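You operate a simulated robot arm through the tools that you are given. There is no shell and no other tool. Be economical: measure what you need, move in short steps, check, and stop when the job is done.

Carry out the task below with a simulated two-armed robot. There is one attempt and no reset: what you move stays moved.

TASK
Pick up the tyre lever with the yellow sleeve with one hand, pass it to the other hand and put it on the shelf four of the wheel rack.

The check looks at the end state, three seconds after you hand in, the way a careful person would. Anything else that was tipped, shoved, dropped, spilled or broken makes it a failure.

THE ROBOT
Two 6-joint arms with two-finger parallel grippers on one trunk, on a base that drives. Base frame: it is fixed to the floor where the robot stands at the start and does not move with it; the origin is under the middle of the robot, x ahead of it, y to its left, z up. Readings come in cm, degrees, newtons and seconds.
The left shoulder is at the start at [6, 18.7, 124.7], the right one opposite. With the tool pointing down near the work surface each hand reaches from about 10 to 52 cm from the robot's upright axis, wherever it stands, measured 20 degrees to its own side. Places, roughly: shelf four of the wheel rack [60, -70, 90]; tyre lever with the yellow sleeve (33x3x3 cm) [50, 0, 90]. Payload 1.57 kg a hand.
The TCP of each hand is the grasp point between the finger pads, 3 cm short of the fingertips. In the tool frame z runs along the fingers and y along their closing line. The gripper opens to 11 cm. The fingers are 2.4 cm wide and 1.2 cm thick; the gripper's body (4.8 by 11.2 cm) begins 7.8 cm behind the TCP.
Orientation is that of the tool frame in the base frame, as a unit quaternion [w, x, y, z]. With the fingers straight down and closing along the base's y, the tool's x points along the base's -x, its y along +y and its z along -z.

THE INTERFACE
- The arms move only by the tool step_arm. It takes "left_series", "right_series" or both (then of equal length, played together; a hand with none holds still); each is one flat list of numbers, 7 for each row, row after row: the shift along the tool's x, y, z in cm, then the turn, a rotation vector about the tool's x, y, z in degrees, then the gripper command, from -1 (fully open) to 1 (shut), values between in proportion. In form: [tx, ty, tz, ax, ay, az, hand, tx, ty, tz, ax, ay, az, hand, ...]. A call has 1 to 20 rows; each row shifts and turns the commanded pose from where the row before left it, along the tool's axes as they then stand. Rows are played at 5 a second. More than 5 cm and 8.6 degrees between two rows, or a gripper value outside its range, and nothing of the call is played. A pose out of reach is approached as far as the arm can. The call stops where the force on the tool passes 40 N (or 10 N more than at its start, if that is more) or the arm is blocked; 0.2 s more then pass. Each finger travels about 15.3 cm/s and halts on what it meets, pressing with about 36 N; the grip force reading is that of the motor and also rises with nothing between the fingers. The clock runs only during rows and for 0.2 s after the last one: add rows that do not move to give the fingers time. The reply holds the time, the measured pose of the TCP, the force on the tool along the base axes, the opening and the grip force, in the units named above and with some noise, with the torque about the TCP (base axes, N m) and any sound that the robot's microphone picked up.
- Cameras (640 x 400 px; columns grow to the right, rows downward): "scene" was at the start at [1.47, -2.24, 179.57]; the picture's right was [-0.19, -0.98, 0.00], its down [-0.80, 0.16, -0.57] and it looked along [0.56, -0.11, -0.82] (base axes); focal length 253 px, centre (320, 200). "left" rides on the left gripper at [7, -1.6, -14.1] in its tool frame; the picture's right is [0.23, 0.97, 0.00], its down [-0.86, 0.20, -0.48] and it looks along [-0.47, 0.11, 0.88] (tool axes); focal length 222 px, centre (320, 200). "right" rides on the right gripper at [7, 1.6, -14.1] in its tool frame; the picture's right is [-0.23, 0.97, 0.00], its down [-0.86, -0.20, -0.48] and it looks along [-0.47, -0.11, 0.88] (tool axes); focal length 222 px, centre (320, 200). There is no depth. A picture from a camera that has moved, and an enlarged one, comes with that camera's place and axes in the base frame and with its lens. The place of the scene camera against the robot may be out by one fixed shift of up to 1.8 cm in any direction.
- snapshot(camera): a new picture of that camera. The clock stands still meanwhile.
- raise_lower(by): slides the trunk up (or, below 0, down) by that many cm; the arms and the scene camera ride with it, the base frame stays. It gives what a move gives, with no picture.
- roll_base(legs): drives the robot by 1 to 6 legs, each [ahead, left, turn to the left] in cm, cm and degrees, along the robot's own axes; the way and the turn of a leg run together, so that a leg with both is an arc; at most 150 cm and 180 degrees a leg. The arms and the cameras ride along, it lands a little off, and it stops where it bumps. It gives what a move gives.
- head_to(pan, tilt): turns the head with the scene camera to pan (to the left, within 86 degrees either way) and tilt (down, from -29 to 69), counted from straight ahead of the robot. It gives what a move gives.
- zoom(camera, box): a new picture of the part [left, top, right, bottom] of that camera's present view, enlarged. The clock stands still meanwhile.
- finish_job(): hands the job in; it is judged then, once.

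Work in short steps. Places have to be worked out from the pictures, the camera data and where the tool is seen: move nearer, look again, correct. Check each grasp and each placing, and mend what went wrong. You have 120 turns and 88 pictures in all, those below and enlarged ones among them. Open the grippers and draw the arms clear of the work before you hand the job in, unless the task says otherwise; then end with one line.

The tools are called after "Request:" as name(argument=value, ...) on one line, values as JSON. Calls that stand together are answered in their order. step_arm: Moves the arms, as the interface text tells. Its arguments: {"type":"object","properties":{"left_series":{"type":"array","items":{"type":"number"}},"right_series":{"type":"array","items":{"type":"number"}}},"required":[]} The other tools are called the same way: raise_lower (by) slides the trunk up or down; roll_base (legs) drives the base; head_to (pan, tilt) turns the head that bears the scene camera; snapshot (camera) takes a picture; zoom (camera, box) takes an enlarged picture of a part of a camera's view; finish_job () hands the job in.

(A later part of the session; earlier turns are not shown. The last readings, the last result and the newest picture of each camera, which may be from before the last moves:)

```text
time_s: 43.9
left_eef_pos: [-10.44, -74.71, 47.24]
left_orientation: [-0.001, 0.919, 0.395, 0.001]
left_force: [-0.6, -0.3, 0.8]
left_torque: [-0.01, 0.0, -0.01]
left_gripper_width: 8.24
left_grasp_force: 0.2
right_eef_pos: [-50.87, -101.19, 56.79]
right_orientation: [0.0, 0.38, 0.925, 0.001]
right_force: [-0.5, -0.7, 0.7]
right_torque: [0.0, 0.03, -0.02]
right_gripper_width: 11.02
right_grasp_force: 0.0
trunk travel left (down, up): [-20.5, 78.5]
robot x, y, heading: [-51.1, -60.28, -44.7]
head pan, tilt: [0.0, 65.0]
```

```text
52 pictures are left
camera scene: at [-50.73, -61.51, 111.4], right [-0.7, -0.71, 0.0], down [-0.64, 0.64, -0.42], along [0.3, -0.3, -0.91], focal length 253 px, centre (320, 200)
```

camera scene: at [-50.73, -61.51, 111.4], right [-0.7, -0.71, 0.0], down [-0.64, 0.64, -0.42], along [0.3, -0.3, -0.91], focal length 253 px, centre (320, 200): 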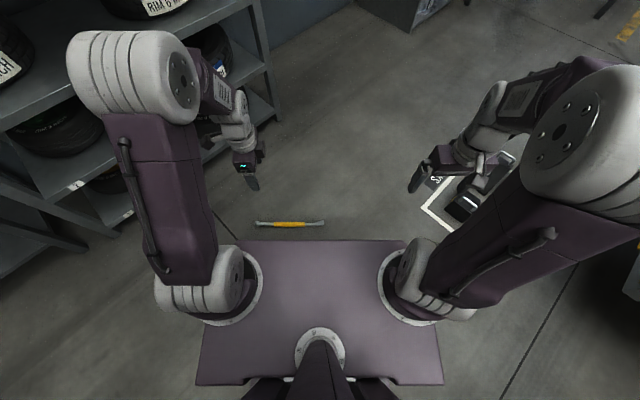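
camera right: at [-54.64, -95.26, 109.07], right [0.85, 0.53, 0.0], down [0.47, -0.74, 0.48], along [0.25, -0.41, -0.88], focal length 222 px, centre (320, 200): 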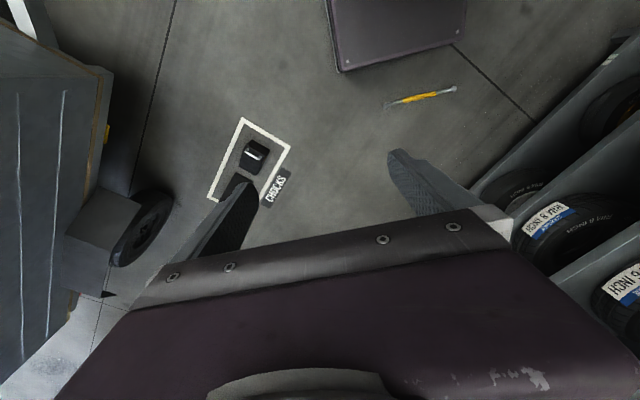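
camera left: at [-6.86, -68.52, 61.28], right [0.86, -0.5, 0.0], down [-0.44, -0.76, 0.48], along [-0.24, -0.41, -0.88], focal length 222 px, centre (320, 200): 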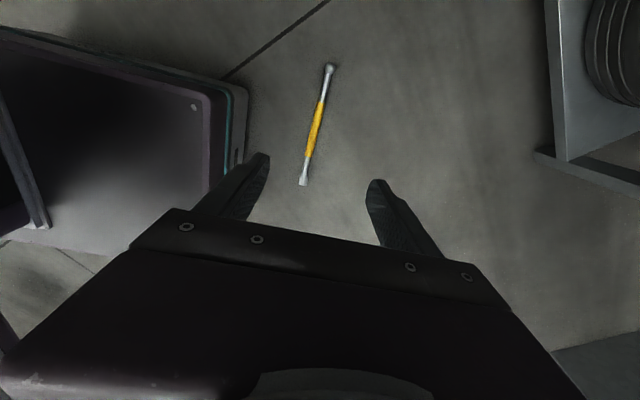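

Aligned: lever axis [0.69, 0.73] matches tool x, and the grip point lies under the TCP. I lower the trunk 19 cm more and look.

Request:
raise_lower(by=-19)

Request:
step_arm(left_series=[0, 0, 4, 0, 0, 0, -0.5, 0, 0, 4, 0, 0, 0, -0.5, 0, 0, 4, 0, 0, 0, -0.5, 0, 0, 0, 0, 0, 0, -0.5])

Request:
snapshot(camera="left")

```text
time_s: 46.0
left_eef_pos: [-10.42, -74.65, 28.2]
left_orientation: [0.0, 0.918, 0.396, 0.001]
left_force: [0.1, 0.2, 0.4]
left_torque: [-0.01, 0.0, -0.03]
left_gripper_width: 8.26
left_grasp_force: 0.0
right_eef_pos: [-50.81, -101.21, 37.87]
right_orientation: [-0.001, 0.381, 0.925, 0.0]
right_force: [0.4, 0.3, -0.3]
right_torque: [0.05, -0.02, 0.03]
right_gripper_width: 11.01
right_grasp_force: 0.0
trunk travel left (down, up): [-1.5, 97.5]
robot x, y, heading: [-51.16, -60.53, -44.9]
head pan, tilt: [0.0, 65.0]
```

```text
time_s: 47.0
left_eef_pos: [-10.28, -74.62, 16.09]
left_orientation: [-0.001, 0.918, 0.396, 0.001]
left_force: [-0.9, 0.4, -0.3]
left_torque: [0.04, 0.03, 0.01]
left_gripper_width: 8.24
left_grasp_force: 0.0
right_eef_pos: [-50.87, -101.25, 37.92]
right_orientation: [0.0, 0.381, 0.925, 0.0]
right_force: [-0.5, -0.3, -0.3]
right_torque: [-0.02, 0.02, 0.0]
right_gripper_width: 10.99
right_grasp_force: 0.0
trunk travel left (down, up): [-1.5, 97.5]
robot x, y, heading: [-51.21, -60.65, -44.8]
head pan, tilt: [0.0, 65.0]
```

```text
51 pictures are left
camera left: at [-6.75, -68.46, 30.17], right [0.86, -0.5, 0.0], down [-0.44, -0.76, 0.48], along [-0.24, -0.41, -0.88], focal length 222 px, centre (320, 200)
```

left: 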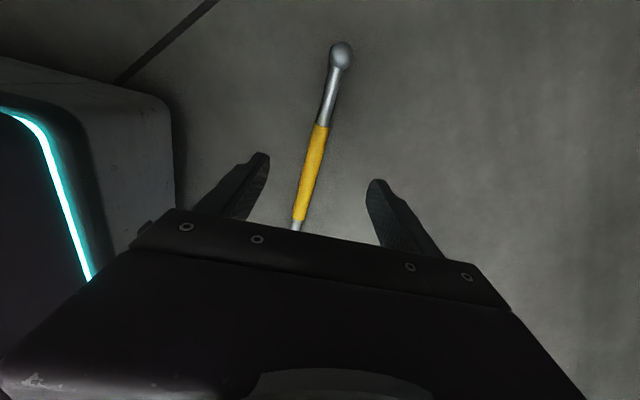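

The sleeve point lies right under the TCP. I descend to just above the floor (TCP z≈3.4).

Request:
step_arm(left_series=[0, 0.15, 4, 0, 0, 0, -0.5, 0, 0, 4, 0, 0, 0, -0.5, 0, 0, 2.7, 0, 0, 0, -0.5, 0, 0, 1.8, 0, 0, 0, -0.5, 0, 0, 0, 0, 0, 0, -0.5])

Request:
snapshot(camera="left")

```text
time_s: 48.2
left_eef_pos: [-10.28, -74.84, 3.6]
left_orientation: [-0.001, 0.918, 0.397, 0.001]
left_force: [0.4, -0.1, -0.2]
left_torque: [-0.01, 0.01, -0.01]
left_gripper_width: 8.22
left_grasp_force: 0.0
right_eef_pos: [-50.72, -101.19, 37.81]
right_orientation: [0.0, 0.38, 0.925, 0.0]
right_force: [1.3, -0.1, 0.1]
right_torque: [0.01, 0.01, -0.01]
right_gripper_width: 10.99
right_grasp_force: 0.1
trunk travel left (down, up): [-1.5, 97.5]
robot x, y, heading: [-50.7, -60.83, -44.7]
head pan, tilt: [0.0, 65.0]
```

```text
50 pictures are left
camera left: at [-6.64, -68.64, 17.74], right [0.86, -0.5, 0.0], down [-0.44, -0.76, 0.48], along [-0.24, -0.41, -0.88], focal length 222 px, centre (320, 200)
```

left: 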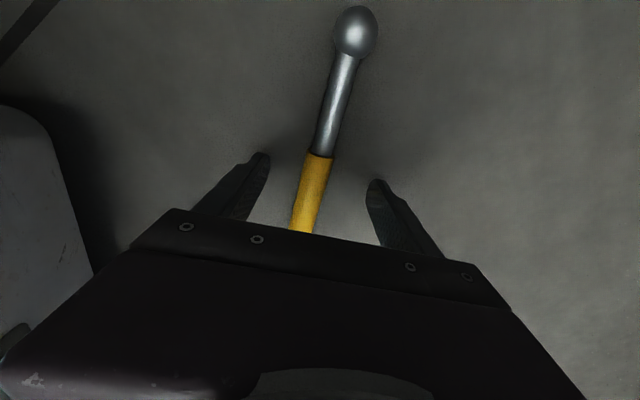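

The sleeve is between the fingers. Down 0.35 cm more, then close.

Request:
step_arm(left_series=[0, 0, 0.35, 0, 0, 0, -0.5, 0, 0, 0, 0, 0, 0, 0, 0, 0, 0, 0, 0, 0, 0.5, 0, 0, 0, 0, 0, 0, 1, 0, 0, 0, 0, 0, 0, 1, 0, 0, 0, 0, 0, 0, 1])

Request:
snapshot(camera="left")

```text
time_s: 49.6
left_eef_pos: [-10.09, -74.82, 3.34]
left_orientation: [0.0, 0.918, 0.396, 0.001]
left_force: [-0.3, 0.2, 0.2]
left_torque: [0.05, -0.04, -0.05]
left_gripper_width: 2.13
left_grasp_force: 34.3
right_eef_pos: [-50.89, -101.12, 37.94]
right_orientation: [-0.001, 0.38, 0.925, 0.0]
right_force: [0.2, -0.5, 0.0]
right_torque: [-0.05, 0.02, 0.02]
right_gripper_width: 11.01
right_grasp_force: 0.1
trunk travel left (down, up): [-1.5, 97.5]
robot x, y, heading: [-51.31, -60.41, -44.8]
head pan, tilt: [0.0, 65.0]
```

```text
49 pictures are left
camera left: at [-6.64, -68.62, 17.41], right [0.86, -0.5, 0.0], down [-0.44, -0.76, 0.48], along [-0.24, -0.41, -0.88], focal length 222 px, centre (320, 200)
```

left: 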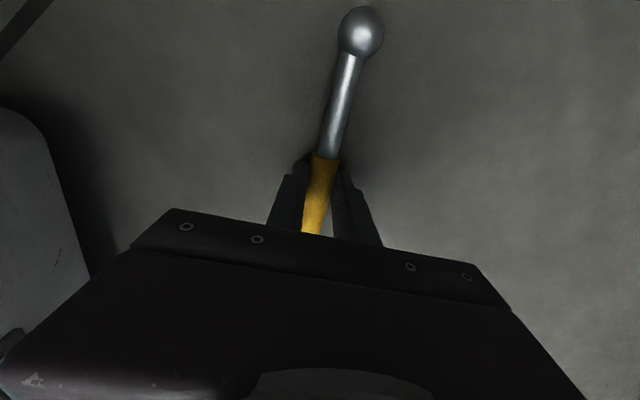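

Gripped at 2.1 cm on the sleeve. I lift a few centimetres gently and check whether it stays level.

Request:
step_arm(left_series=[0, 0, -1, 0, 0, 0, 1, 0, 0, -2, 0, 0, 0, 1, 0, 0, -2, 0, 0, 0, 1, 0, 0, 0, 0, 0, 0, 1, 0, 0, 0, 0, 0, 0, 1])

Request:
zoom(camera="right", box=[360, 0, 640, 175])

Request:
snapshot(camera="left")

```text
time_s: 50.8
left_eef_pos: [-10.37, -74.79, 8.41]
left_orientation: [-0.001, 0.918, 0.397, 0.002]
left_force: [0.6, -0.5, -5.3]
left_torque: [0.14, -0.14, 0.01]
left_gripper_width: 2.15
left_grasp_force: 34.8
right_eef_pos: [-50.75, -101.22, 37.88]
right_orientation: [0.0, 0.38, 0.925, 0.0]
right_force: [0.0, 0.0, -0.2]
right_torque: [-0.01, -0.01, 0.0]
right_gripper_width: 11.0
right_grasp_force: 0.0
trunk travel left (down, up): [-1.5, 97.5]
robot x, y, heading: [-50.86, -60.68, -44.7]
head pan, tilt: [0.0, 65.0]
```

```text
2.29 times, centred on (500, 88) of right
camera zoom: at [-54.62, -95.27, 52.06], right [0.85, 0.53, 0.0], down [0.47, -0.74, 0.48], along [0.25, -0.41, -0.88], focal length 508 px, centre (-91, 457)
```

zoom: 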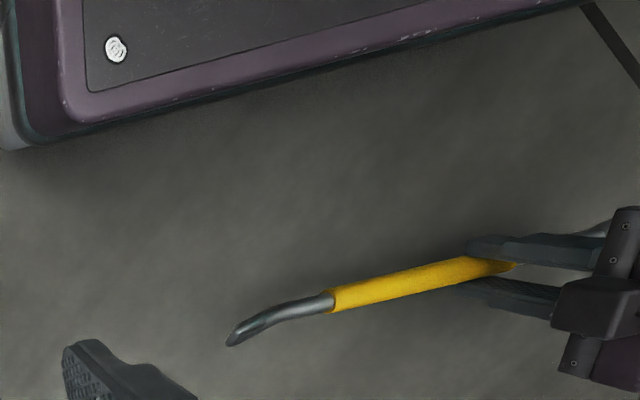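

```text
47 pictures are left
camera left: at [-6.64, -68.6, 22.45], right [0.86, -0.5, 0.0], down [-0.44, -0.76, 0.48], along [-0.24, -0.41, -0.88], focal length 222 px, centre (320, 200)
```

left: 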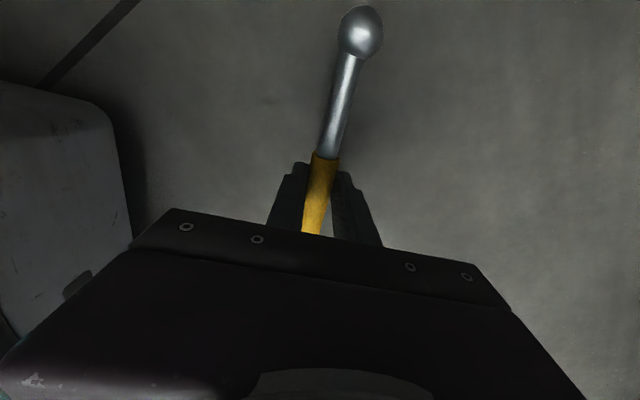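

It holds level (0.2 N·m, centre of mass ~3.7 cm toward the blade). I bring it to the middle in front of the robot and a bit up for a low-height handover.

Request:
step_arm(left_series=[-3.1, 0, -3.5, 0, 0, 0, 1, -3.1, 0, -3.5, 0, 0, 0, 1, -3.1, 0, -3.5, 0, 0, 0, 1, -3.1, 0, -3.5, 0, 0, 0, 1, 0, 0, 0, 0, 0, 0, 1])

Request:
snapshot(camera="right")

Request:
snapshot(camera="scene")

```text
time_s: 52.0
left_eef_pos: [-18.71, -83.76, 22.35]
left_orientation: [-0.001, 0.918, 0.397, 0.001]
left_force: [0.5, 0.2, -5.1]
left_torque: [0.16, -0.14, 0.02]
left_gripper_width: 2.13
left_grasp_force: 34.3
right_eef_pos: [-50.83, -101.28, 37.79]
right_orientation: [0.0, 0.381, 0.925, 0.0]
right_force: [-0.4, 0.5, 0.3]
right_torque: [0.02, -0.02, 0.01]
right_gripper_width: 11.03
right_grasp_force: 0.1
trunk travel left (down, up): [-1.5, 97.5]
robot x, y, heading: [-50.8, -60.99, -45.0]
head pan, tilt: [0.0, 65.0]
```

```text
46 pictures are left
camera right: at [-54.63, -95.27, 52.06], right [0.85, 0.53, 0.0], down [0.47, -0.74, 0.48], along [0.25, -0.4, -0.88], focal length 222 px, centre (320, 200)
```

right: 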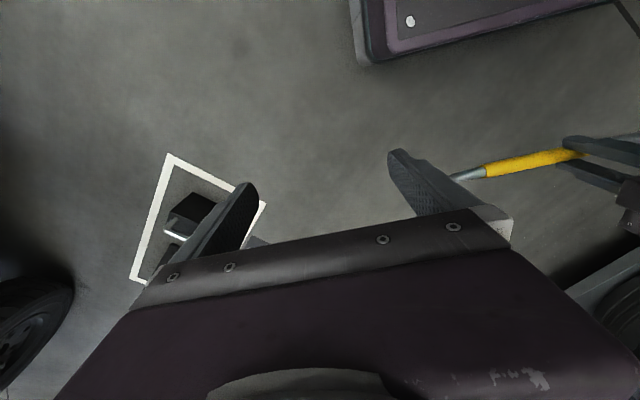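

```text
45 pictures are left
camera scene: at [-50.71, -61.53, 92.4], right [-0.7, -0.71, 0.0], down [-0.64, 0.64, -0.42], along [0.3, -0.3, -0.91], focal length 253 px, centre (320, 200)
```

scene: 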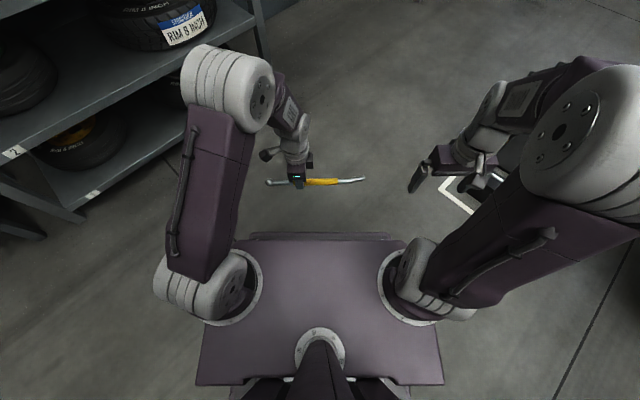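

Next I turn the right hand to close across the lever with its camera side outward, tilted 15° so its wrist leans away from the left hand.

Request:
step_arm(right_series=[0, 0, 0, 0, 0, -8.3, -1, 0, 0, 0, 0, 0, -8.3, -1, 0, 0, 0, 0, 0, -8.3, -1, 0, 0, 0, 0, 0, -8.3, -1, 0, 0, 0, 0, 0, -8.3, -1, 0, 0, 0, 0, 0, -8.3, -1, 0, 0, 0, 0, 0, -8.3, -1, 0, 0, 0, 0, 0, -8.3, -1, 0, 0, 0, 0, 0, -8.3, -1, 0, 0, 0, 0, 0, -8.3, -1, 0, 0, 0, 0, 0, -8.3, -1, 0, 0, 0, 0, -7.5, 0, -1, 0, 0, 0, 0, -7.5, 0, -1, 0, 0, 0, 0, 0, 0, -1])

Request:
snapshot(camera="scene")

```text
time_s: 55.0
left_eef_pos: [-18.84, -83.75, 22.35]
left_orientation: [0.0, 0.918, 0.397, 0.001]
left_force: [0.7, -0.2, -5.2]
left_torque: [0.17, -0.14, -0.01]
left_gripper_width: 2.14
left_grasp_force: 34.5
right_eef_pos: [-50.71, -101.31, 37.91]
right_orientation: [0.12, -0.392, 0.911, 0.052]
right_force: [-0.4, 0.1, 0.6]
right_torque: [-0.01, -0.03, -0.02]
right_gripper_width: 10.98
right_grasp_force: 0.1
trunk travel left (down, up): [-1.5, 97.5]
robot x, y, heading: [-51.28, -60.32, -44.8]
head pan, tilt: [0.0, 65.0]
```

```text
44 pictures are left
camera scene: at [-50.71, -61.54, 92.4], right [-0.7, -0.71, 0.0], down [-0.64, 0.64, -0.42], along [0.3, -0.3, -0.91], focal length 253 px, centre (320, 200)
```

scene: 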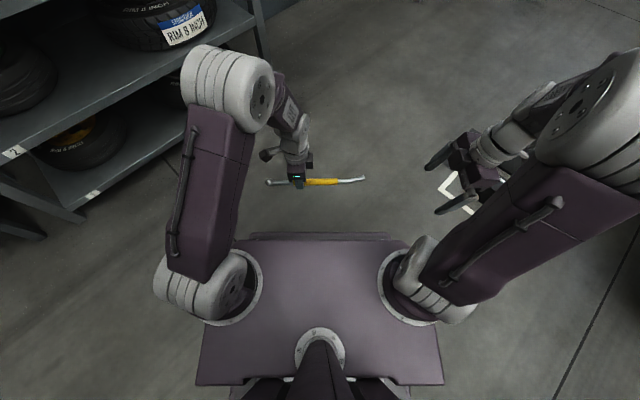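

Orientation is as planned. I move the right hand over its grip point, 13 cm above the lever.

Request:
step_arm(right_series=[-3.44, -1.607, 1.65, 0, 0, 0, -1, -3.44, -1.607, 1.65, 0, 0, 0, -1, -3.44, -1.607, 1.65, 0, 0, 0, -1, -3.44, -1.607, 1.65, 0, 0, 0, -1, -3.44, -1.607, 1.65, 0, 0, 0, -1, -3.44, -1.607, 1.65, 0, 0, 0, -1, -3.44, -1.607, 1.65, 0, 0, 0, -1, 0, 0, 0, 0, 0, 0, -1])

Request:
snapshot(camera="right")

Request:
snapshot(camera="scene")

```text
time_s: 56.8
left_eef_pos: [-18.77, -83.68, 22.35]
left_orientation: [-0.001, 0.918, 0.396, 0.002]
left_force: [0.3, -0.7, -6.0]
left_torque: [0.17, -0.18, 0.0]
left_gripper_width: 2.14
left_grasp_force: 34.7
right_eef_pos: [-24.43, -89.84, 32.96]
right_orientation: [0.12, -0.391, 0.911, 0.051]
right_force: [0.5, 1.0, -0.7]
right_torque: [0.0, 0.01, 0.0]
right_gripper_width: 10.98
right_grasp_force: 0.1
trunk travel left (down, up): [-1.5, 97.5]
robot x, y, heading: [-51.08, -60.49, -44.8]
head pan, tilt: [0.0, 65.0]
```

```text
43 pictures are left
camera right: at [-32.81, -96.38, 44.88], right [-0.56, 0.83, 0.06], down [0.63, 0.37, 0.68], along [0.54, 0.42, -0.73], focal length 222 px, centre (320, 200)
```

right: 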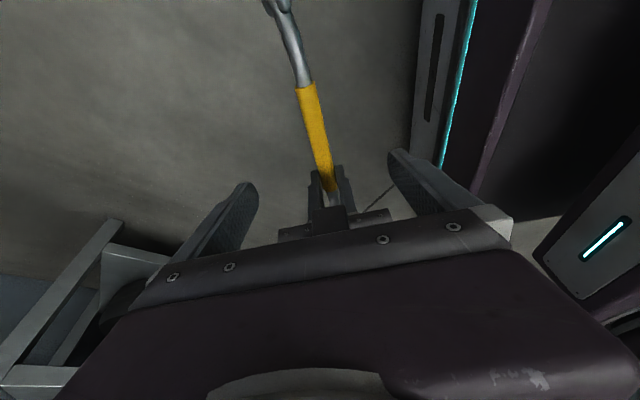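

```text
42 pictures are left
camera scene: at [-50.7, -61.54, 92.4], right [-0.7, -0.71, 0.0], down [-0.64, 0.64, -0.42], along [0.3, -0.3, -0.91], focal length 253 px, centre (320, 200)
```

scene: 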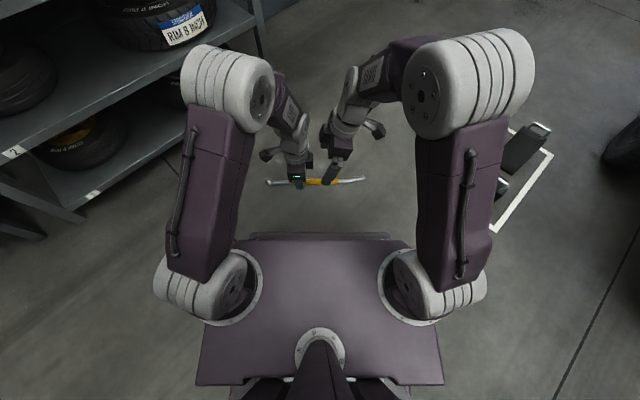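

The grip point lies on the sleeve exactly beneath the right fingers. I lower the right hand straight down around the lever.

Request:
step_arm(right_series=[0.8, 0, 3, 0, 0, 0, -1, 0.8, 0, 3, 0, 0, 0, -1, 0.8, 0, 3, 0, 0, 0, -1, 0.8, 0, 3, 0, 0, 0, -1, 0, 0, 0, 0, 0, 0, -1])

Request:
snapshot(camera="right")

Request:
zoom(camera="scene", box=[240, 100, 400, 200])

```text
time_s: 58.0
left_eef_pos: [-18.85, -83.65, 22.27]
left_orientation: [0.0, 0.918, 0.397, 0.002]
left_force: [0.6, -0.5, -5.3]
left_torque: [0.17, -0.17, -0.05]
left_gripper_width: 2.13
left_grasp_force: 34.8
right_eef_pos: [-24.62, -89.87, 20.5]
right_orientation: [0.12, -0.392, 0.911, 0.051]
right_force: [0.8, 0.1, -0.5]
right_torque: [0.02, 0.01, 0.0]
right_gripper_width: 11.01
right_grasp_force: 0.1
trunk travel left (down, up): [-1.5, 97.5]
robot x, y, heading: [-51.43, -60.8, -44.7]
head pan, tilt: [0.0, 65.0]
```

```text
41 pictures are left
camera right: at [-33.01, -96.41, 32.4], right [-0.56, 0.83, 0.06], down [0.63, 0.37, 0.68], along [0.54, 0.42, -0.73], focal length 222 px, centre (320, 200)
```

right: 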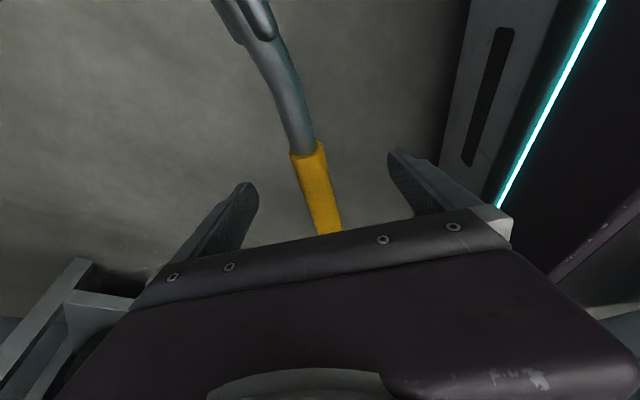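

```text
4.00 times, centred on (320, 150) of scene
camera zoom: at [-50.7, -61.54, 92.4], right [-0.7, -0.71, 0.0], down [-0.64, 0.64, -0.42], along [0.3, -0.3, -0.91], focal length 1010 px, centre (320, 400)
```

zoom: 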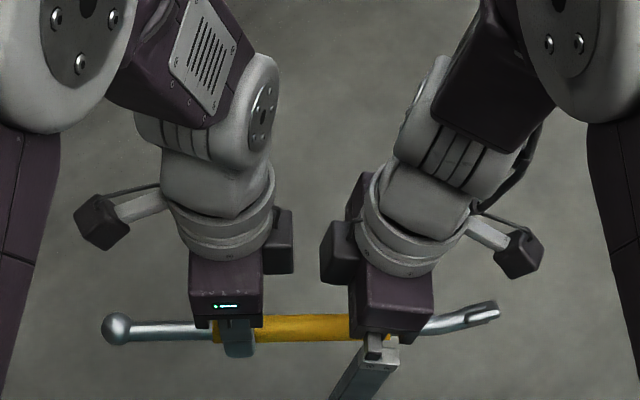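

Both hands are clear of each other, the lever lies between the right fingers. I close the right gripper while the left holds.

Request:
step_arm(right_series=[0, 0, 0, 0, 0, 0, -0.3, 0, 0, 0, 0, 0, 0, 0.2, 0, 0, 0, 0, 0, 0, 0.6, 0, 0, 0, 0, 0, 0, 1, 0, 0, 0, 0, 0, 0, 1, 0, 0, 0, 0, 0, 0, 1])

Request:
zoom(camera="scene", box=[240, 100, 400, 200])

```text
time_s: 59.4
left_eef_pos: [-18.83, -83.83, 22.18]
left_orientation: [-0.001, 0.918, 0.397, 0.001]
left_force: [-5.3, 5.4, -2.1]
left_torque: [0.1, 0.1, -0.37]
left_gripper_width: 2.13
left_grasp_force: 34.2
right_eef_pos: [-24.66, -89.86, 20.59]
right_orientation: [0.12, -0.391, 0.911, 0.05]
right_force: [5.1, -4.7, 0.7]
right_torque: [-0.12, -0.01, -0.23]
right_gripper_width: 2.13
right_grasp_force: 35.1
trunk travel left (down, up): [-1.5, 97.5]
robot x, y, heading: [-51.28, -60.56, -44.6]
head pan, tilt: [0.0, 65.0]
```

```text
4.00 times, centred on (320, 150) of scene
camera zoom: at [-50.7, -61.54, 92.4], right [-0.7, -0.71, 0.0], down [-0.64, 0.64, -0.42], along [0.3, -0.3, -0.91], focal length 1010 px, centre (320, 400)
```

zoom: 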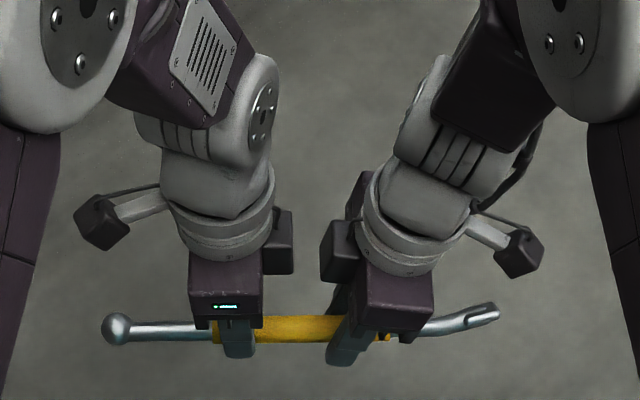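

Both hands hold it (2.13 cm, 35 N). I open the left hand and draw it straight up.

Request:
step_arm(left_series=[0, 0, 0, 0, 0, 0, 0.4, 0, 0, 0, 0, 0, 0, 0, 0, 0, 0, 0, 0, 0, -0.3, 0, 0, 0, 0, 0, 0, -0.3, 0, 0, -3, 0, 0, 0, -0.3, 0, 0, -3, 0, 0, 0, -0.3, 2, 0, -3, 0, 0, 0, -0.3, 3, 0, -3, 0, 0, 0, -0.3, 0, 0, 0, 0, 0, 0, -0.3])

Request:
snapshot(camera="scene")

```text
time_s: 61.4
left_eef_pos: [-15.35, -80.1, 34.27]
left_orientation: [-0.001, 0.918, 0.396, 0.002]
left_force: [0.7, 0.2, -0.4]
left_torque: [0.02, 0.03, 0.05]
left_gripper_width: 7.15
left_grasp_force: 0.1
right_eef_pos: [-24.71, -89.95, 20.47]
right_orientation: [0.12, -0.392, 0.911, 0.052]
right_force: [0.6, -0.1, -0.5]
right_torque: [-0.15, 0.14, -0.01]
right_gripper_width: 2.14
right_grasp_force: 34.4
trunk travel left (down, up): [-1.5, 97.5]
robot x, y, heading: [-51.44, -60.51, -44.8]
head pan, tilt: [0.0, 65.0]
```

```text
38 pictures are left
camera scene: at [-50.71, -61.53, 92.4], right [-0.7, -0.71, 0.0], down [-0.64, 0.64, -0.42], along [0.3, -0.3, -0.91], focal length 253 px, centre (320, 200)
```

scene: 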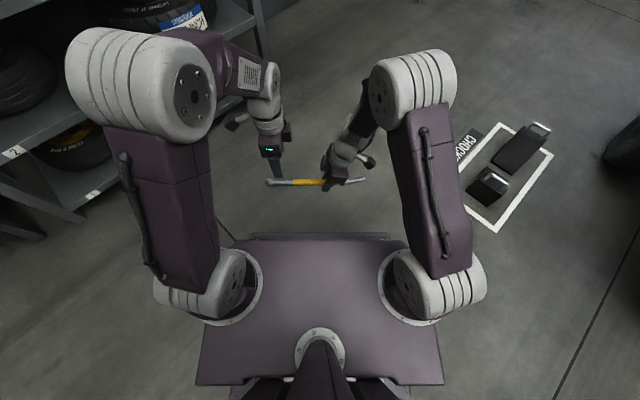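

The right hand shows the lever held, but its force reading looks low; I check the lever and that it's free of the left hand.

Request:
zoom(camera="scene", box=[240, 100, 400, 200])

Request:
step_arm(left_series=[3, -2, -3, 0, 0, 0, -0.3, 3, -2, -3, 0, 0, 0, -0.3, 0, 0, 0, 0, 0, 0, -0.3])

```text
4.00 times, centred on (320, 150) of scene
camera zoom: at [-50.71, -61.53, 92.4], right [-0.7, -0.71, 0.0], down [-0.64, 0.64, -0.42], along [0.3, -0.3, -0.91], focal length 1010 px, centre (320, 400)
```

zoom: 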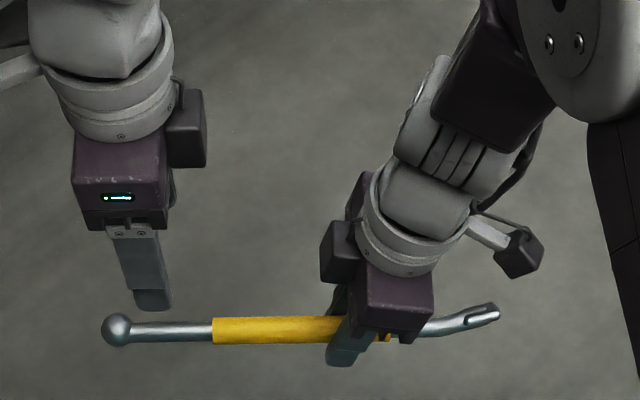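

```text
time_s: 62.2
left_eef_pos: [-14.13, -73.0, 40.39]
left_orientation: [-0.001, 0.918, 0.396, 0.001]
left_force: [0.4, 0.1, 1.1]
left_torque: [-0.01, -0.01, 0.02]
left_gripper_width: 7.17
left_grasp_force: 0.1
right_eef_pos: [-24.75, -89.9, 20.44]
right_orientation: [0.12, -0.392, 0.91, 0.052]
right_force: [0.5, -0.4, 0.4]
right_torque: [-0.12, 0.14, -0.02]
right_gripper_width: 2.16
right_grasp_force: 34.6
trunk travel left (down, up): [-1.5, 97.5]
robot x, y, heading: [-51.4, -60.44, -44.3]
head pan, tilt: [0.0, 65.0]
```

The lever is cleanly in the right hand. It sits deep in the fingers and off its balance point, so I'll set it on the floor and regrip at the balance point near the fingertips for a soft placement. Lowering now.

Request:
step_arm(right_series=[0.876, 0, 3.25, 0, 0, 0, 1, 0.876, 0, 3.25, 0, 0, 0, 1, 0.876, 0, 3.25, 0, 0, 0, 1, 0.876, 0, 3.25, 0, 0, 0, 1, 0.7, 0, 2.6, 0, 0, 0, 1, 0.15, 0, 0.5, 0, 0, 0, 1, 0, 0, 0, 0, 0, 0, 1])

Request:
snapshot(camera="right")

```text
time_s: 63.8
left_eef_pos: [-14.14, -73.1, 40.4]
left_orientation: [-0.001, 0.918, 0.396, 0.001]
left_force: [-0.2, 0.3, 0.3]
left_torque: [0.01, 0.01, 0.01]
left_gripper_width: 7.18
left_grasp_force: 0.1
right_eef_pos: [-24.46, -89.98, 3.65]
right_orientation: [0.12, -0.392, 0.91, 0.052]
right_force: [0.4, 0.8, 0.0]
right_torque: [-0.1, 0.14, 0.02]
right_gripper_width: 2.12
right_grasp_force: 34.8
trunk travel left (down, up): [-1.5, 97.5]
robot x, y, heading: [-51.16, -60.76, -45.0]
head pan, tilt: [0.0, 65.0]
```

```text
36 pictures are left
camera right: at [-32.87, -96.52, 15.69], right [-0.56, 0.83, 0.06], down [0.63, 0.37, 0.68], along [0.54, 0.42, -0.73], focal length 222 px, centre (320, 200)
```

right: 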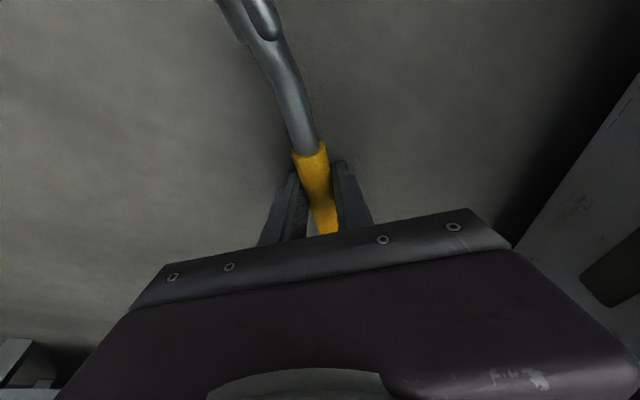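

Fingertips are just above the floor. I release, lift, and straighten the tool, then look.

Request:
step_arm(right_series=[0, 0, 0, 0, 0, 0, 0.3, 0, 0, 0, 0, 0, 0, -0.3, 0, 0, 0, 0, 0, 0, -0.5, 0, 0, 0, 0, 0, 0, -0.5, -0.9, 0, -3.4, 0, 0, 0, -0.5, -0.9, 0, -3.4, 0, 0, 0, -0.5, -0.9, 0, -3.4, 0, 0, 0, -0.5, -0.9, 0, -3.4, 0, 0, 0, -0.5, 0, 0, 0, 0, 7.5, 0, -0.5, 0, 0, 0, 0, 7.5, 0, -0.5, 0, 0, 0, 0, 0, 0, -0.5])

Request:
snapshot(camera="right")

```text
time_s: 66.2
left_eef_pos: [-14.23, -73.04, 40.4]
left_orientation: [-0.001, 0.918, 0.397, 0.002]
left_force: [-0.1, 0.8, -1.0]
left_torque: [0.02, 0.05, -0.03]
left_gripper_width: 7.15
left_grasp_force: 0.0
right_eef_pos: [-24.53, -90.0, 17.89]
right_orientation: [0.0, -0.396, 0.918, 0.0]
right_force: [0.3, 0.0, -0.2]
right_torque: [0.0, -0.04, 0.0]
right_gripper_width: 8.24
right_grasp_force: 0.0
trunk travel left (down, up): [-1.5, 97.5]
robot x, y, heading: [-50.99, -60.44, -44.7]
head pan, tilt: [0.0, 65.0]
```

```text
35 pictures are left
camera right: at [-30.58, -94.03, 32.15], right [-0.55, 0.83, 0.0], down [0.73, 0.48, 0.48], along [0.4, 0.26, -0.88], focal length 222 px, centre (320, 200)
```

right: 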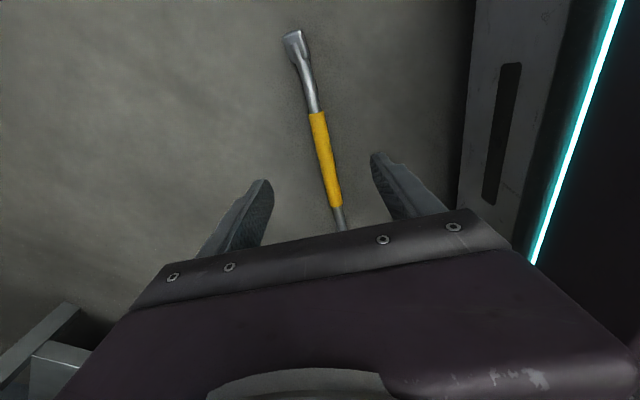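

The lever lies on the floor, sleeve well aligned under the hand. I move 4.5 cm along it to the balance point and descend.

Request:
step_arm(right_series=[-4.5, 0.2, 0, 0, 0, 0, -0.5, 0, 0, 4, 0, 0, 0, -0.5, 0, 0, 4, 0, 0, 0, -0.5, 0, 0, 4, 0, 0, 0, -0.5, 0, 0, 2.5, 0, 0, 0, -0.5, 0, 0, 0, 0, 0, 0, -0.5])

Request:
snapshot(camera="right")

```text
time_s: 67.6
left_eef_pos: [-14.19, -73.01, 40.38]
left_orientation: [0.0, 0.918, 0.396, 0.001]
left_force: [0.0, 0.1, -0.6]
left_torque: [-0.02, -0.04, 0.0]
left_gripper_width: 7.16
left_grasp_force: 0.0
right_eef_pos: [-21.75, -86.55, 3.41]
right_orientation: [-0.001, -0.395, 0.919, 0.0]
right_force: [-0.8, -0.1, 0.3]
right_torque: [0.04, 0.01, 0.0]
right_gripper_width: 8.26
right_grasp_force: 0.1
trunk travel left (down, up): [-1.5, 97.5]
robot x, y, heading: [-51.24, -60.27, -44.8]
head pan, tilt: [0.0, 65.0]
```

```text
34 pictures are left
camera right: at [-27.64, -90.62, 17.59], right [-0.55, 0.83, 0.0], down [0.73, 0.48, 0.48], along [0.4, 0.26, -0.88], focal length 222 px, centre (320, 200)
```

right: 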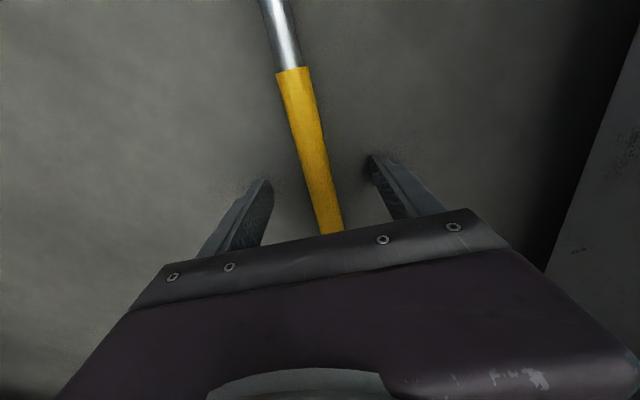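

The sleeve is between the fingers; I close and lift 5 cm to test the balance.

Request:
step_arm(right_series=[0, 0, 0.1, 0, 0, 0, 0, 0, 0, 0, 0, 0, 0, 0.5, 0, 0, 0, 0, 0, 0, 1, 0, 0, 0, 0, 0, 0, 1, 0, 0, 0, 0, 0, 0, 1, 0, 0, -1, 0, 0, 0, 1, 0, 0, -2, 0, 0, 0, 1, 0, 0, -3, 0, 0, 0, 1, 0, 0, -3, 0, 0, 0, 1, 0, 0, 0, 0, 0, 0, 1])

Request:
snapshot(camera="right")

Request:
zoom(camera="scene", box=[220, 100, 420, 225])

```text
time_s: 69.8
left_eef_pos: [-14.18, -73.12, 40.42]
left_orientation: [0.0, 0.918, 0.397, 0.002]
left_force: [-0.7, 0.1, 0.5]
left_torque: [0.0, -0.03, 0.01]
left_gripper_width: 7.14
left_grasp_force: 0.1
right_eef_pos: [-21.65, -86.46, 12.24]
right_orientation: [-0.001, -0.395, 0.918, 0.0]
right_force: [-0.3, -0.5, -4.5]
right_torque: [-0.02, -0.02, -0.03]
right_gripper_width: 2.13
right_grasp_force: 34.9
trunk travel left (down, up): [-1.5, 97.5]
robot x, y, heading: [-51.1, -60.63, -44.8]
head pan, tilt: [0.0, 65.0]
```

```text
33 pictures are left
camera right: at [-27.68, -90.58, 26.5], right [-0.55, 0.83, 0.0], down [0.73, 0.48, 0.48], along [0.4, 0.26, -0.88], focal length 222 px, centre (320, 200)
```

right: 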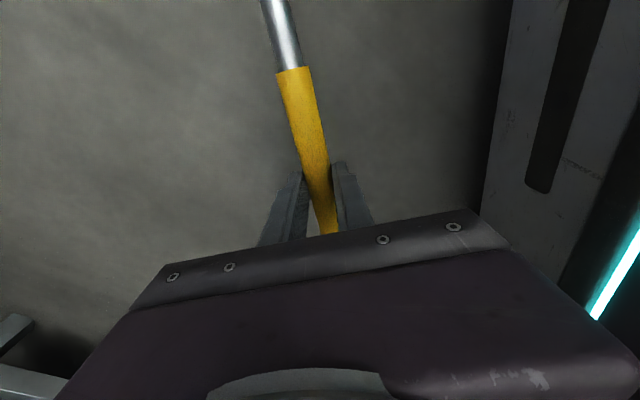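

```text
3.20 times, centred on (320, 162) of scene
camera zoom: at [-50.71, -61.53, 92.4], right [-0.7, -0.71, 0.0], down [-0.64, 0.64, -0.42], along [0.3, -0.3, -0.91], focal length 808 px, centre (320, 320)
```

zoom: 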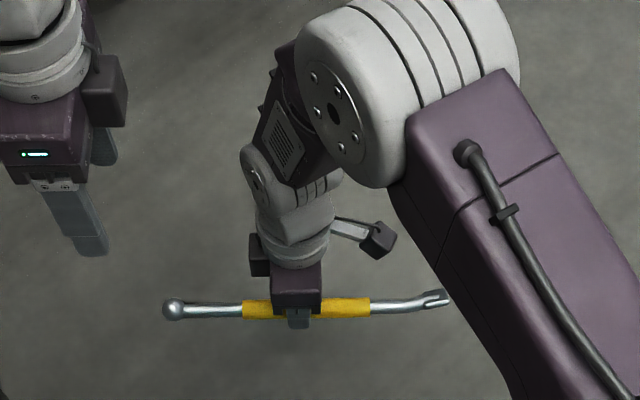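

Balanced and level. I carry the lever to the right and up, turning it to point fore-aft, while the left hand folds back to its neutral orientation.

Request:
step_arm(right_series=[3.8, -1, -3, 0, 0, 0, 1, 3.8, -1, -3, 0, 0, 0, 1, 3.8, -1, -3, 0, 0, 0, 1, 3.8, -1, -3, 0, 0, 0, 1, 3.8, -1, -3, 0, 0, 0, 1, 0, 0, 0, 0, 0, 8.3, 1, 0, 0, 0, 0, 0, 8.3, 1, 0, 0, 0, 0, 0, 8.3, 1, 0, 0, 0, 0, 0, 8.3, 1, 0, 0, 0, 0, 0, 8.3, 1, 0, 0, 0, 0, 0, 8.3, 1, 0, 0, 0, 0, 0, 8.3, 1, 0, 0, 0, 0, 0, 8.3, 1, 0, 0, 0, 0, 0, 8.3, 1, 0, 0, 0, 0, 0, 8.3, 1, 0, 0, 0, 0, 0, 8.3, 1, 0, 0, 0, 0, 0, 0, 1], left_series=[1, -1.5, 0, 0, 0, 0, 0, 1, -1.5, 0, 0, 0, 0, 0, 1, -1.5, 0, 0, 0, 0, 0.5, 1, -1.5, 0, 0, 0, 0, 0.5, 1, -1.5, 0, 0, 0, 0, 0.5, 0, 0, 0, 0, 0, -8.05, 0.5, 0, 0, 0, 0, 0, -8.05, 0.5, 0, 0, 0, 0, 0, -8.05, 0.5, 0, 0, 0, 0, 0, -8.05, 0.5, 0, 0, 0, 0, 0, -8.05, 0.5, 0, 0, 0, 0, 0, -8.05, 0.5, 0, 0, 0, 0, 0, -8.05, 0.5, 0, 0, 0, 0, 0, -8.05, 0.5, 0, 0, 0, 0, 0, -8.05, 0.5, 0, 0, 0, 0, 0, -8.05, 0.5, 0, 0, 0, 0, 0, -8.05, 0.5, 0, 0, 0, 0, 0, 0, 0.5])

Request:
snapshot(camera="scene")

```text
time_s: 73.4
left_eef_pos: [-16.29, -64.31, 40.32]
left_orientation: [0.0, 0.379, 0.925, 0.001]
left_force: [-0.2, 0.2, -0.2]
left_torque: [0.0, -0.02, 0.0]
left_gripper_width: 2.73
left_grasp_force: 0.1
right_eef_pos: [-31.02, -103.74, 27.34]
right_orientation: [0.0, 0.381, 0.925, 0.0]
right_force: [-0.5, -0.2, -5.1]
right_torque: [0.01, -0.02, 0.01]
right_gripper_width: 2.14
right_grasp_force: 35.0
trunk travel left (down, up): [-1.5, 97.5]
robot x, y, heading: [-51.0, -60.78, -45.0]
head pan, tilt: [0.0, 65.0]
```

```text
31 pictures are left
camera scene: at [-50.71, -61.55, 92.4], right [-0.7, -0.71, 0.0], down [-0.64, 0.64, -0.42], along [0.3, -0.3, -0.91], focal length 253 px, centre (320, 200)
```

scene: 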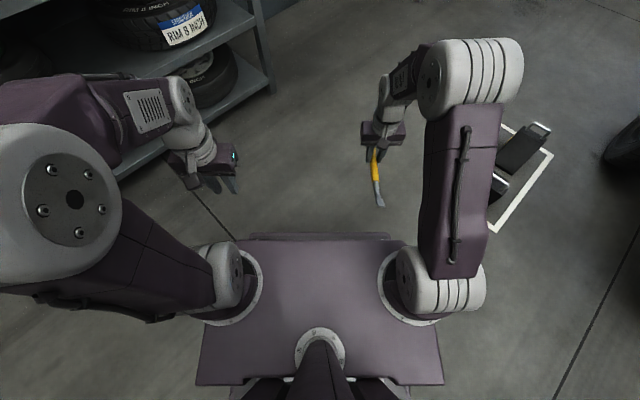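

Good. I raise the trunk in steps to carry the lever above shelf height.

Request:
raise_lower(by=40)

Request:
raise_lower(by=40)

Request:
raise_lower(by=17)

Request:
snapshot(camera="right")

Request:
snapshot(camera="left")

```text
time_s: 77.2
left_eef_pos: [-16.18, -64.36, 80.32]
left_orientation: [0.001, 0.38, 0.925, 0.002]
left_force: [0.6, 0.1, -0.5]
left_torque: [-0.02, 0.0, 0.0]
left_gripper_width: 2.76
left_grasp_force: 0.0
right_eef_pos: [-31.23, -103.88, 67.22]
right_orientation: [0.001, 0.38, 0.925, -0.001]
right_force: [-0.4, 0.1, -5.0]
right_torque: [0.01, -0.02, -0.02]
right_gripper_width: 2.12
right_grasp_force: 34.7
trunk travel left (down, up): [-41.5, 57.5]
robot x, y, heading: [-51.3, -60.88, -44.8]
head pan, tilt: [0.0, 65.0]
```

```text
time_s: 81.1
left_eef_pos: [-16.25, -64.41, 120.32]
left_orientation: [0.0, 0.38, 0.925, 0.001]
left_force: [-0.2, 0.3, 0.1]
left_torque: [-0.01, 0.0, 0.03]
left_gripper_width: 2.74
left_grasp_force: 0.0
right_eef_pos: [-30.95, -103.86, 107.25]
right_orientation: [-0.001, 0.381, 0.925, 0.0]
right_force: [0.0, 0.1, -4.9]
right_torque: [0.0, 0.0, 0.0]
right_gripper_width: 2.14
right_grasp_force: 34.9
trunk travel left (down, up): [-81.5, 17.5]
robot x, y, heading: [-51.18, -60.78, -44.5]
head pan, tilt: [0.0, 65.0]
```

```text
time_s: 83.0
left_eef_pos: [-16.19, -64.35, 137.3]
left_orientation: [0.001, 0.381, 0.925, 0.001]
left_force: [0.7, 0.3, 0.2]
left_torque: [-0.01, -0.01, -0.02]
left_gripper_width: 2.76
left_grasp_force: 0.0
right_eef_pos: [-31.02, -103.74, 124.27]
right_orientation: [0.0, 0.381, 0.925, 0.0]
right_force: [-0.3, 0.2, -5.2]
right_torque: [-0.03, -0.03, -0.03]
right_gripper_width: 2.16
right_grasp_force: 34.5
trunk travel left (down, up): [-98.5, 0.5]
robot x, y, heading: [-51.25, -60.52, -44.8]
head pan, tilt: [0.0, 65.0]
```

```text
30 pictures are left
camera right: at [-34.9, -97.89, 138.48], right [0.85, 0.53, 0.0], down [0.47, -0.74, 0.48], along [0.25, -0.4, -0.88], focal length 222 px, centre (320, 200)
```

right: 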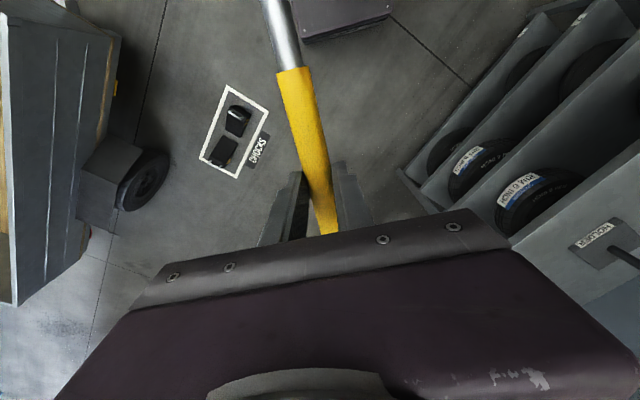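

```text
29 pictures are left
camera left: at [-22.34, -60.64, 151.38], right [0.52, 0.85, 0.0], down [0.75, -0.46, 0.48], along [0.41, -0.25, -0.88], focal length 222 px, centre (320, 200)
```

left: 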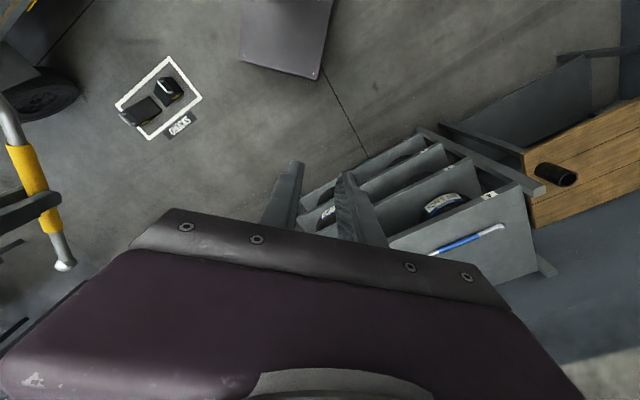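

All clear. I turn the base left 45° in place to face the rack and look at the shelf.

Request:
roll_base(legs=[[0, 0, 44.8]])

Request:
head_to(pan=-15, tilt=35)

Request:
snapshot(camera="scene")

Request:
snapshot(camera="right")

```text
time_s: 85.4
left_eef_pos: [-23.67, -38.6, 137.29]
left_orientation: [0.0, -0.003, 1.0, 0.001]
left_force: [-0.2, -0.5, -0.1]
left_torque: [-0.02, 0.06, -0.01]
left_gripper_width: 2.74
left_grasp_force: 0.0
right_eef_pos: [-6.35, -77.07, 124.23]
right_orientation: [0.0, -0.003, 1.0, 0.001]
right_force: [-0.5, 0.2, -4.9]
right_torque: [0.01, 0.0, 0.0]
right_gripper_width: 2.13
right_grasp_force: 34.7
trunk travel left (down, up): [-98.5, 0.5]
robot x, y, heading: [-51.23, -60.74, 0.2]
head pan, tilt: [0.0, 65.0]
```

```text
time_s: 86.4
left_eef_pos: [-23.76, -38.49, 137.36]
left_orientation: [0.0, -0.003, 1.0, 0.002]
left_force: [0.2, 0.1, -0.6]
left_torque: [-0.01, -0.02, 0.0]
left_gripper_width: 2.76
left_grasp_force: 0.1
right_eef_pos: [-6.42, -76.99, 124.25]
right_orientation: [0.0, -0.003, 1.0, 0.0]
right_force: [-0.1, 0.3, -4.5]
right_torque: [-0.01, -0.02, -0.02]
right_gripper_width: 2.13
right_grasp_force: 34.1
trunk travel left (down, up): [-98.5, 0.5]
robot x, y, heading: [-50.71, -60.25, 0.3]
head pan, tilt: [-15.0, 35.0]
```

```text
28 pictures are left
camera scene: at [-48.18, -63.72, 193.38], right [-0.25, -0.97, 0.0], down [-0.56, 0.15, -0.82], along [0.79, -0.21, -0.57], focal length 253 px, centre (320, 200)
```

scene: 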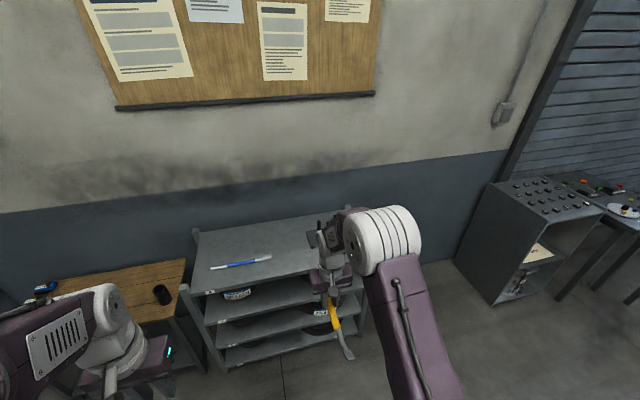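

```text
27 pictures are left
camera right: at [-13.38, -75.43, 138.49], right [0.22, 0.98, 0.0], down [0.86, -0.19, 0.48], along [0.47, -0.11, -0.88], focal length 222 px, centre (320, 200)
```

right: 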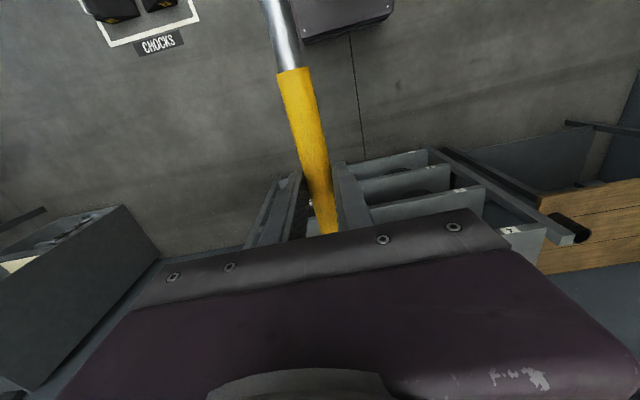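

Shelf four (top): blue lever at x≈48, y −32…−62; box with handle at y≈−83…−93. The gap around y=−72 is free; I'll lay the lever there pointing into the shelf. Drive closer first.

Request:
roll_base(legs=[[50, 5, 0]])

Request:
head_to(pan=-25, tilt=52)

Request:
snapshot(camera="right")

Request:
snapshot(camera="scene")

Request:
snapshot(camera="left")

```text
time_s: 89.3
left_eef_pos: [25.54, -33.41, 137.37]
left_orientation: [0.001, -0.001, 1.0, 0.002]
left_force: [0.9, -0.3, 0.2]
left_torque: [-0.01, -0.02, 0.04]
left_gripper_width: 2.74
left_grasp_force: 0.0
right_eef_pos: [43.12, -71.87, 124.32]
right_orientation: [0.001, -0.001, 1.0, 0.001]
right_force: [-0.3, 0.0, -4.2]
right_torque: [-0.01, -0.03, -0.02]
right_gripper_width: 2.15
right_grasp_force: 35.2
trunk travel left (down, up): [-98.5, 0.5]
robot x, y, heading: [-1.62, -55.32, 0.5]
head pan, tilt: [-15.0, 35.0]
```

```text
time_s: 90.1
left_eef_pos: [25.86, -33.46, 137.4]
left_orientation: [-0.001, -0.001, 1.0, 0.002]
left_force: [0.2, -0.2, -1.0]
left_torque: [0.01, 0.01, 0.01]
left_gripper_width: 2.77
left_grasp_force: 0.1
right_eef_pos: [43.21, -71.93, 124.23]
right_orientation: [0.0, -0.002, 1.0, 0.0]
right_force: [-0.2, 0.6, -4.7]
right_torque: [0.03, 0.01, -0.01]
right_gripper_width: 2.17
right_grasp_force: 34.4
trunk travel left (down, up): [-98.5, 0.5]
robot x, y, heading: [-1.57, -55.07, -0.0]
head pan, tilt: [-25.0, 52.0]
```

```text
26 pictures are left
camera right: at [36.2, -70.42, 138.48], right [0.22, 0.97, 0.0], down [0.86, -0.2, 0.48], along [0.47, -0.11, -0.88], focal length 222 px, centre (320, 200)
```

right: 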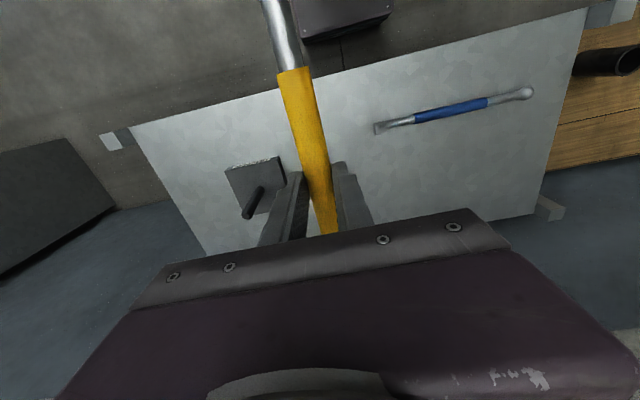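

```text
25 pictures are left
camera scene: at [-0.24, -59.5, 190.96], right [-0.42, -0.91, 0.0], down [-0.71, 0.33, -0.62], along [0.56, -0.26, -0.79], focal length 253 px, centre (320, 200)
```

scene: 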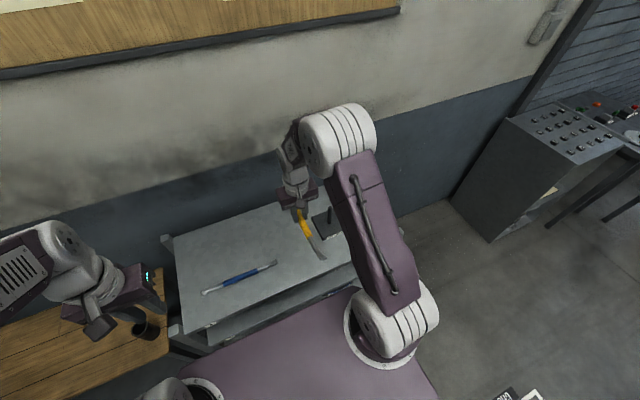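

```text
24 pictures are left
camera left: at [18.91, -35.12, 151.39], right [-0.23, 0.97, 0.0], down [0.85, 0.2, 0.48], along [0.47, 0.11, -0.88], focal length 222 px, centre (320, 200)
```

left: 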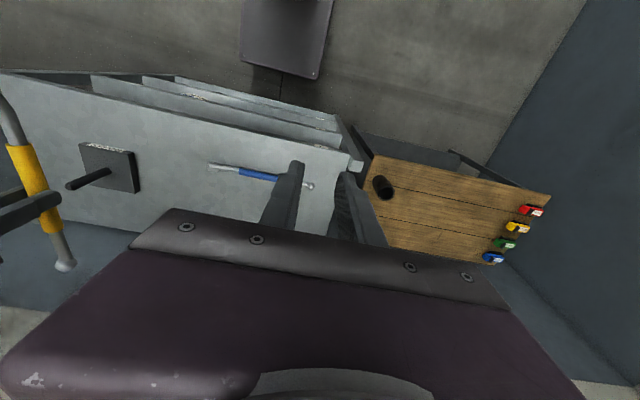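

The gap is clear: blue lever ends at y≈−61, the box plate begins at y≈−82, shelf spans x≈36–79. I roll 11 cm ahead so the lever's centre comes to x≈54.

Request:
roll_base(legs=[[11, 0, 0]])

Request:
step_arm(right_series=[-1.5, 0, 0, 0, 0, 0, 1, -1.5, 0, 0, 0, 0, 0, 1, 0, 0, 0, 0, 0, 0, 1])

Request:
snapshot(camera="right")

```text
time_s: 91.3
left_eef_pos: [35.94, -33.46, 137.51]
left_orientation: [0.004, -0.001, 1.0, 0.002]
left_force: [-0.4, -0.9, 0.1]
left_torque: [0.0, -0.07, 0.04]
left_gripper_width: 2.74
left_grasp_force: 0.0
right_eef_pos: [53.26, -71.92, 124.53]
right_orientation: [0.003, 0.0, 1.0, 0.0]
right_force: [-1.4, 0.0, -5.0]
right_torque: [0.01, -0.05, 0.0]
right_gripper_width: 2.16
right_grasp_force: 34.0
trunk travel left (down, up): [-98.5, 0.5]
robot x, y, heading: [9.35, -55.41, -0.2]
head pan, tilt: [-25.0, 52.0]
```

```text
time_s: 92.1
left_eef_pos: [36.83, -33.51, 137.42]
left_orientation: [0.001, -0.001, 1.0, 0.001]
left_force: [0.3, 0.3, -0.1]
left_torque: [0.05, -0.02, 0.0]
left_gripper_width: 2.74
left_grasp_force: 0.1
right_eef_pos: [57.01, -71.91, 124.25]
right_orientation: [-0.001, -0.001, 1.0, -0.001]
right_force: [-0.6, -0.3, -4.5]
right_torque: [-0.02, -0.01, 0.02]
right_gripper_width: 2.14
right_grasp_force: 34.5
trunk travel left (down, up): [-98.5, 0.5]
robot x, y, heading: [9.2, -54.94, 0.2]
head pan, tilt: [-25.0, 52.0]
```

```text
23 pictures are left
camera right: at [50.04, -70.44, 138.49], right [0.23, 0.97, 0.0], down [0.86, -0.2, 0.48], along [0.46, -0.11, -0.88], focal length 222 px, centre (320, 200)
```

right: 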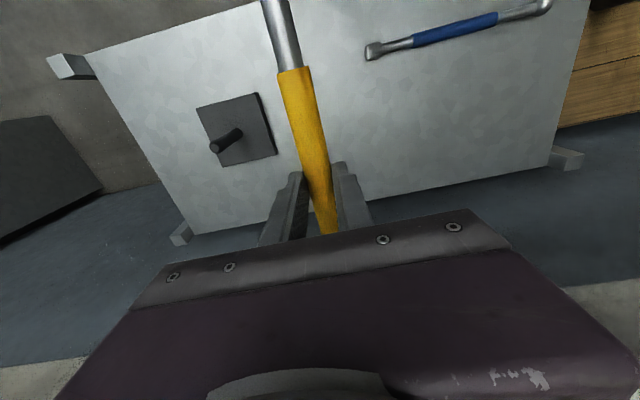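

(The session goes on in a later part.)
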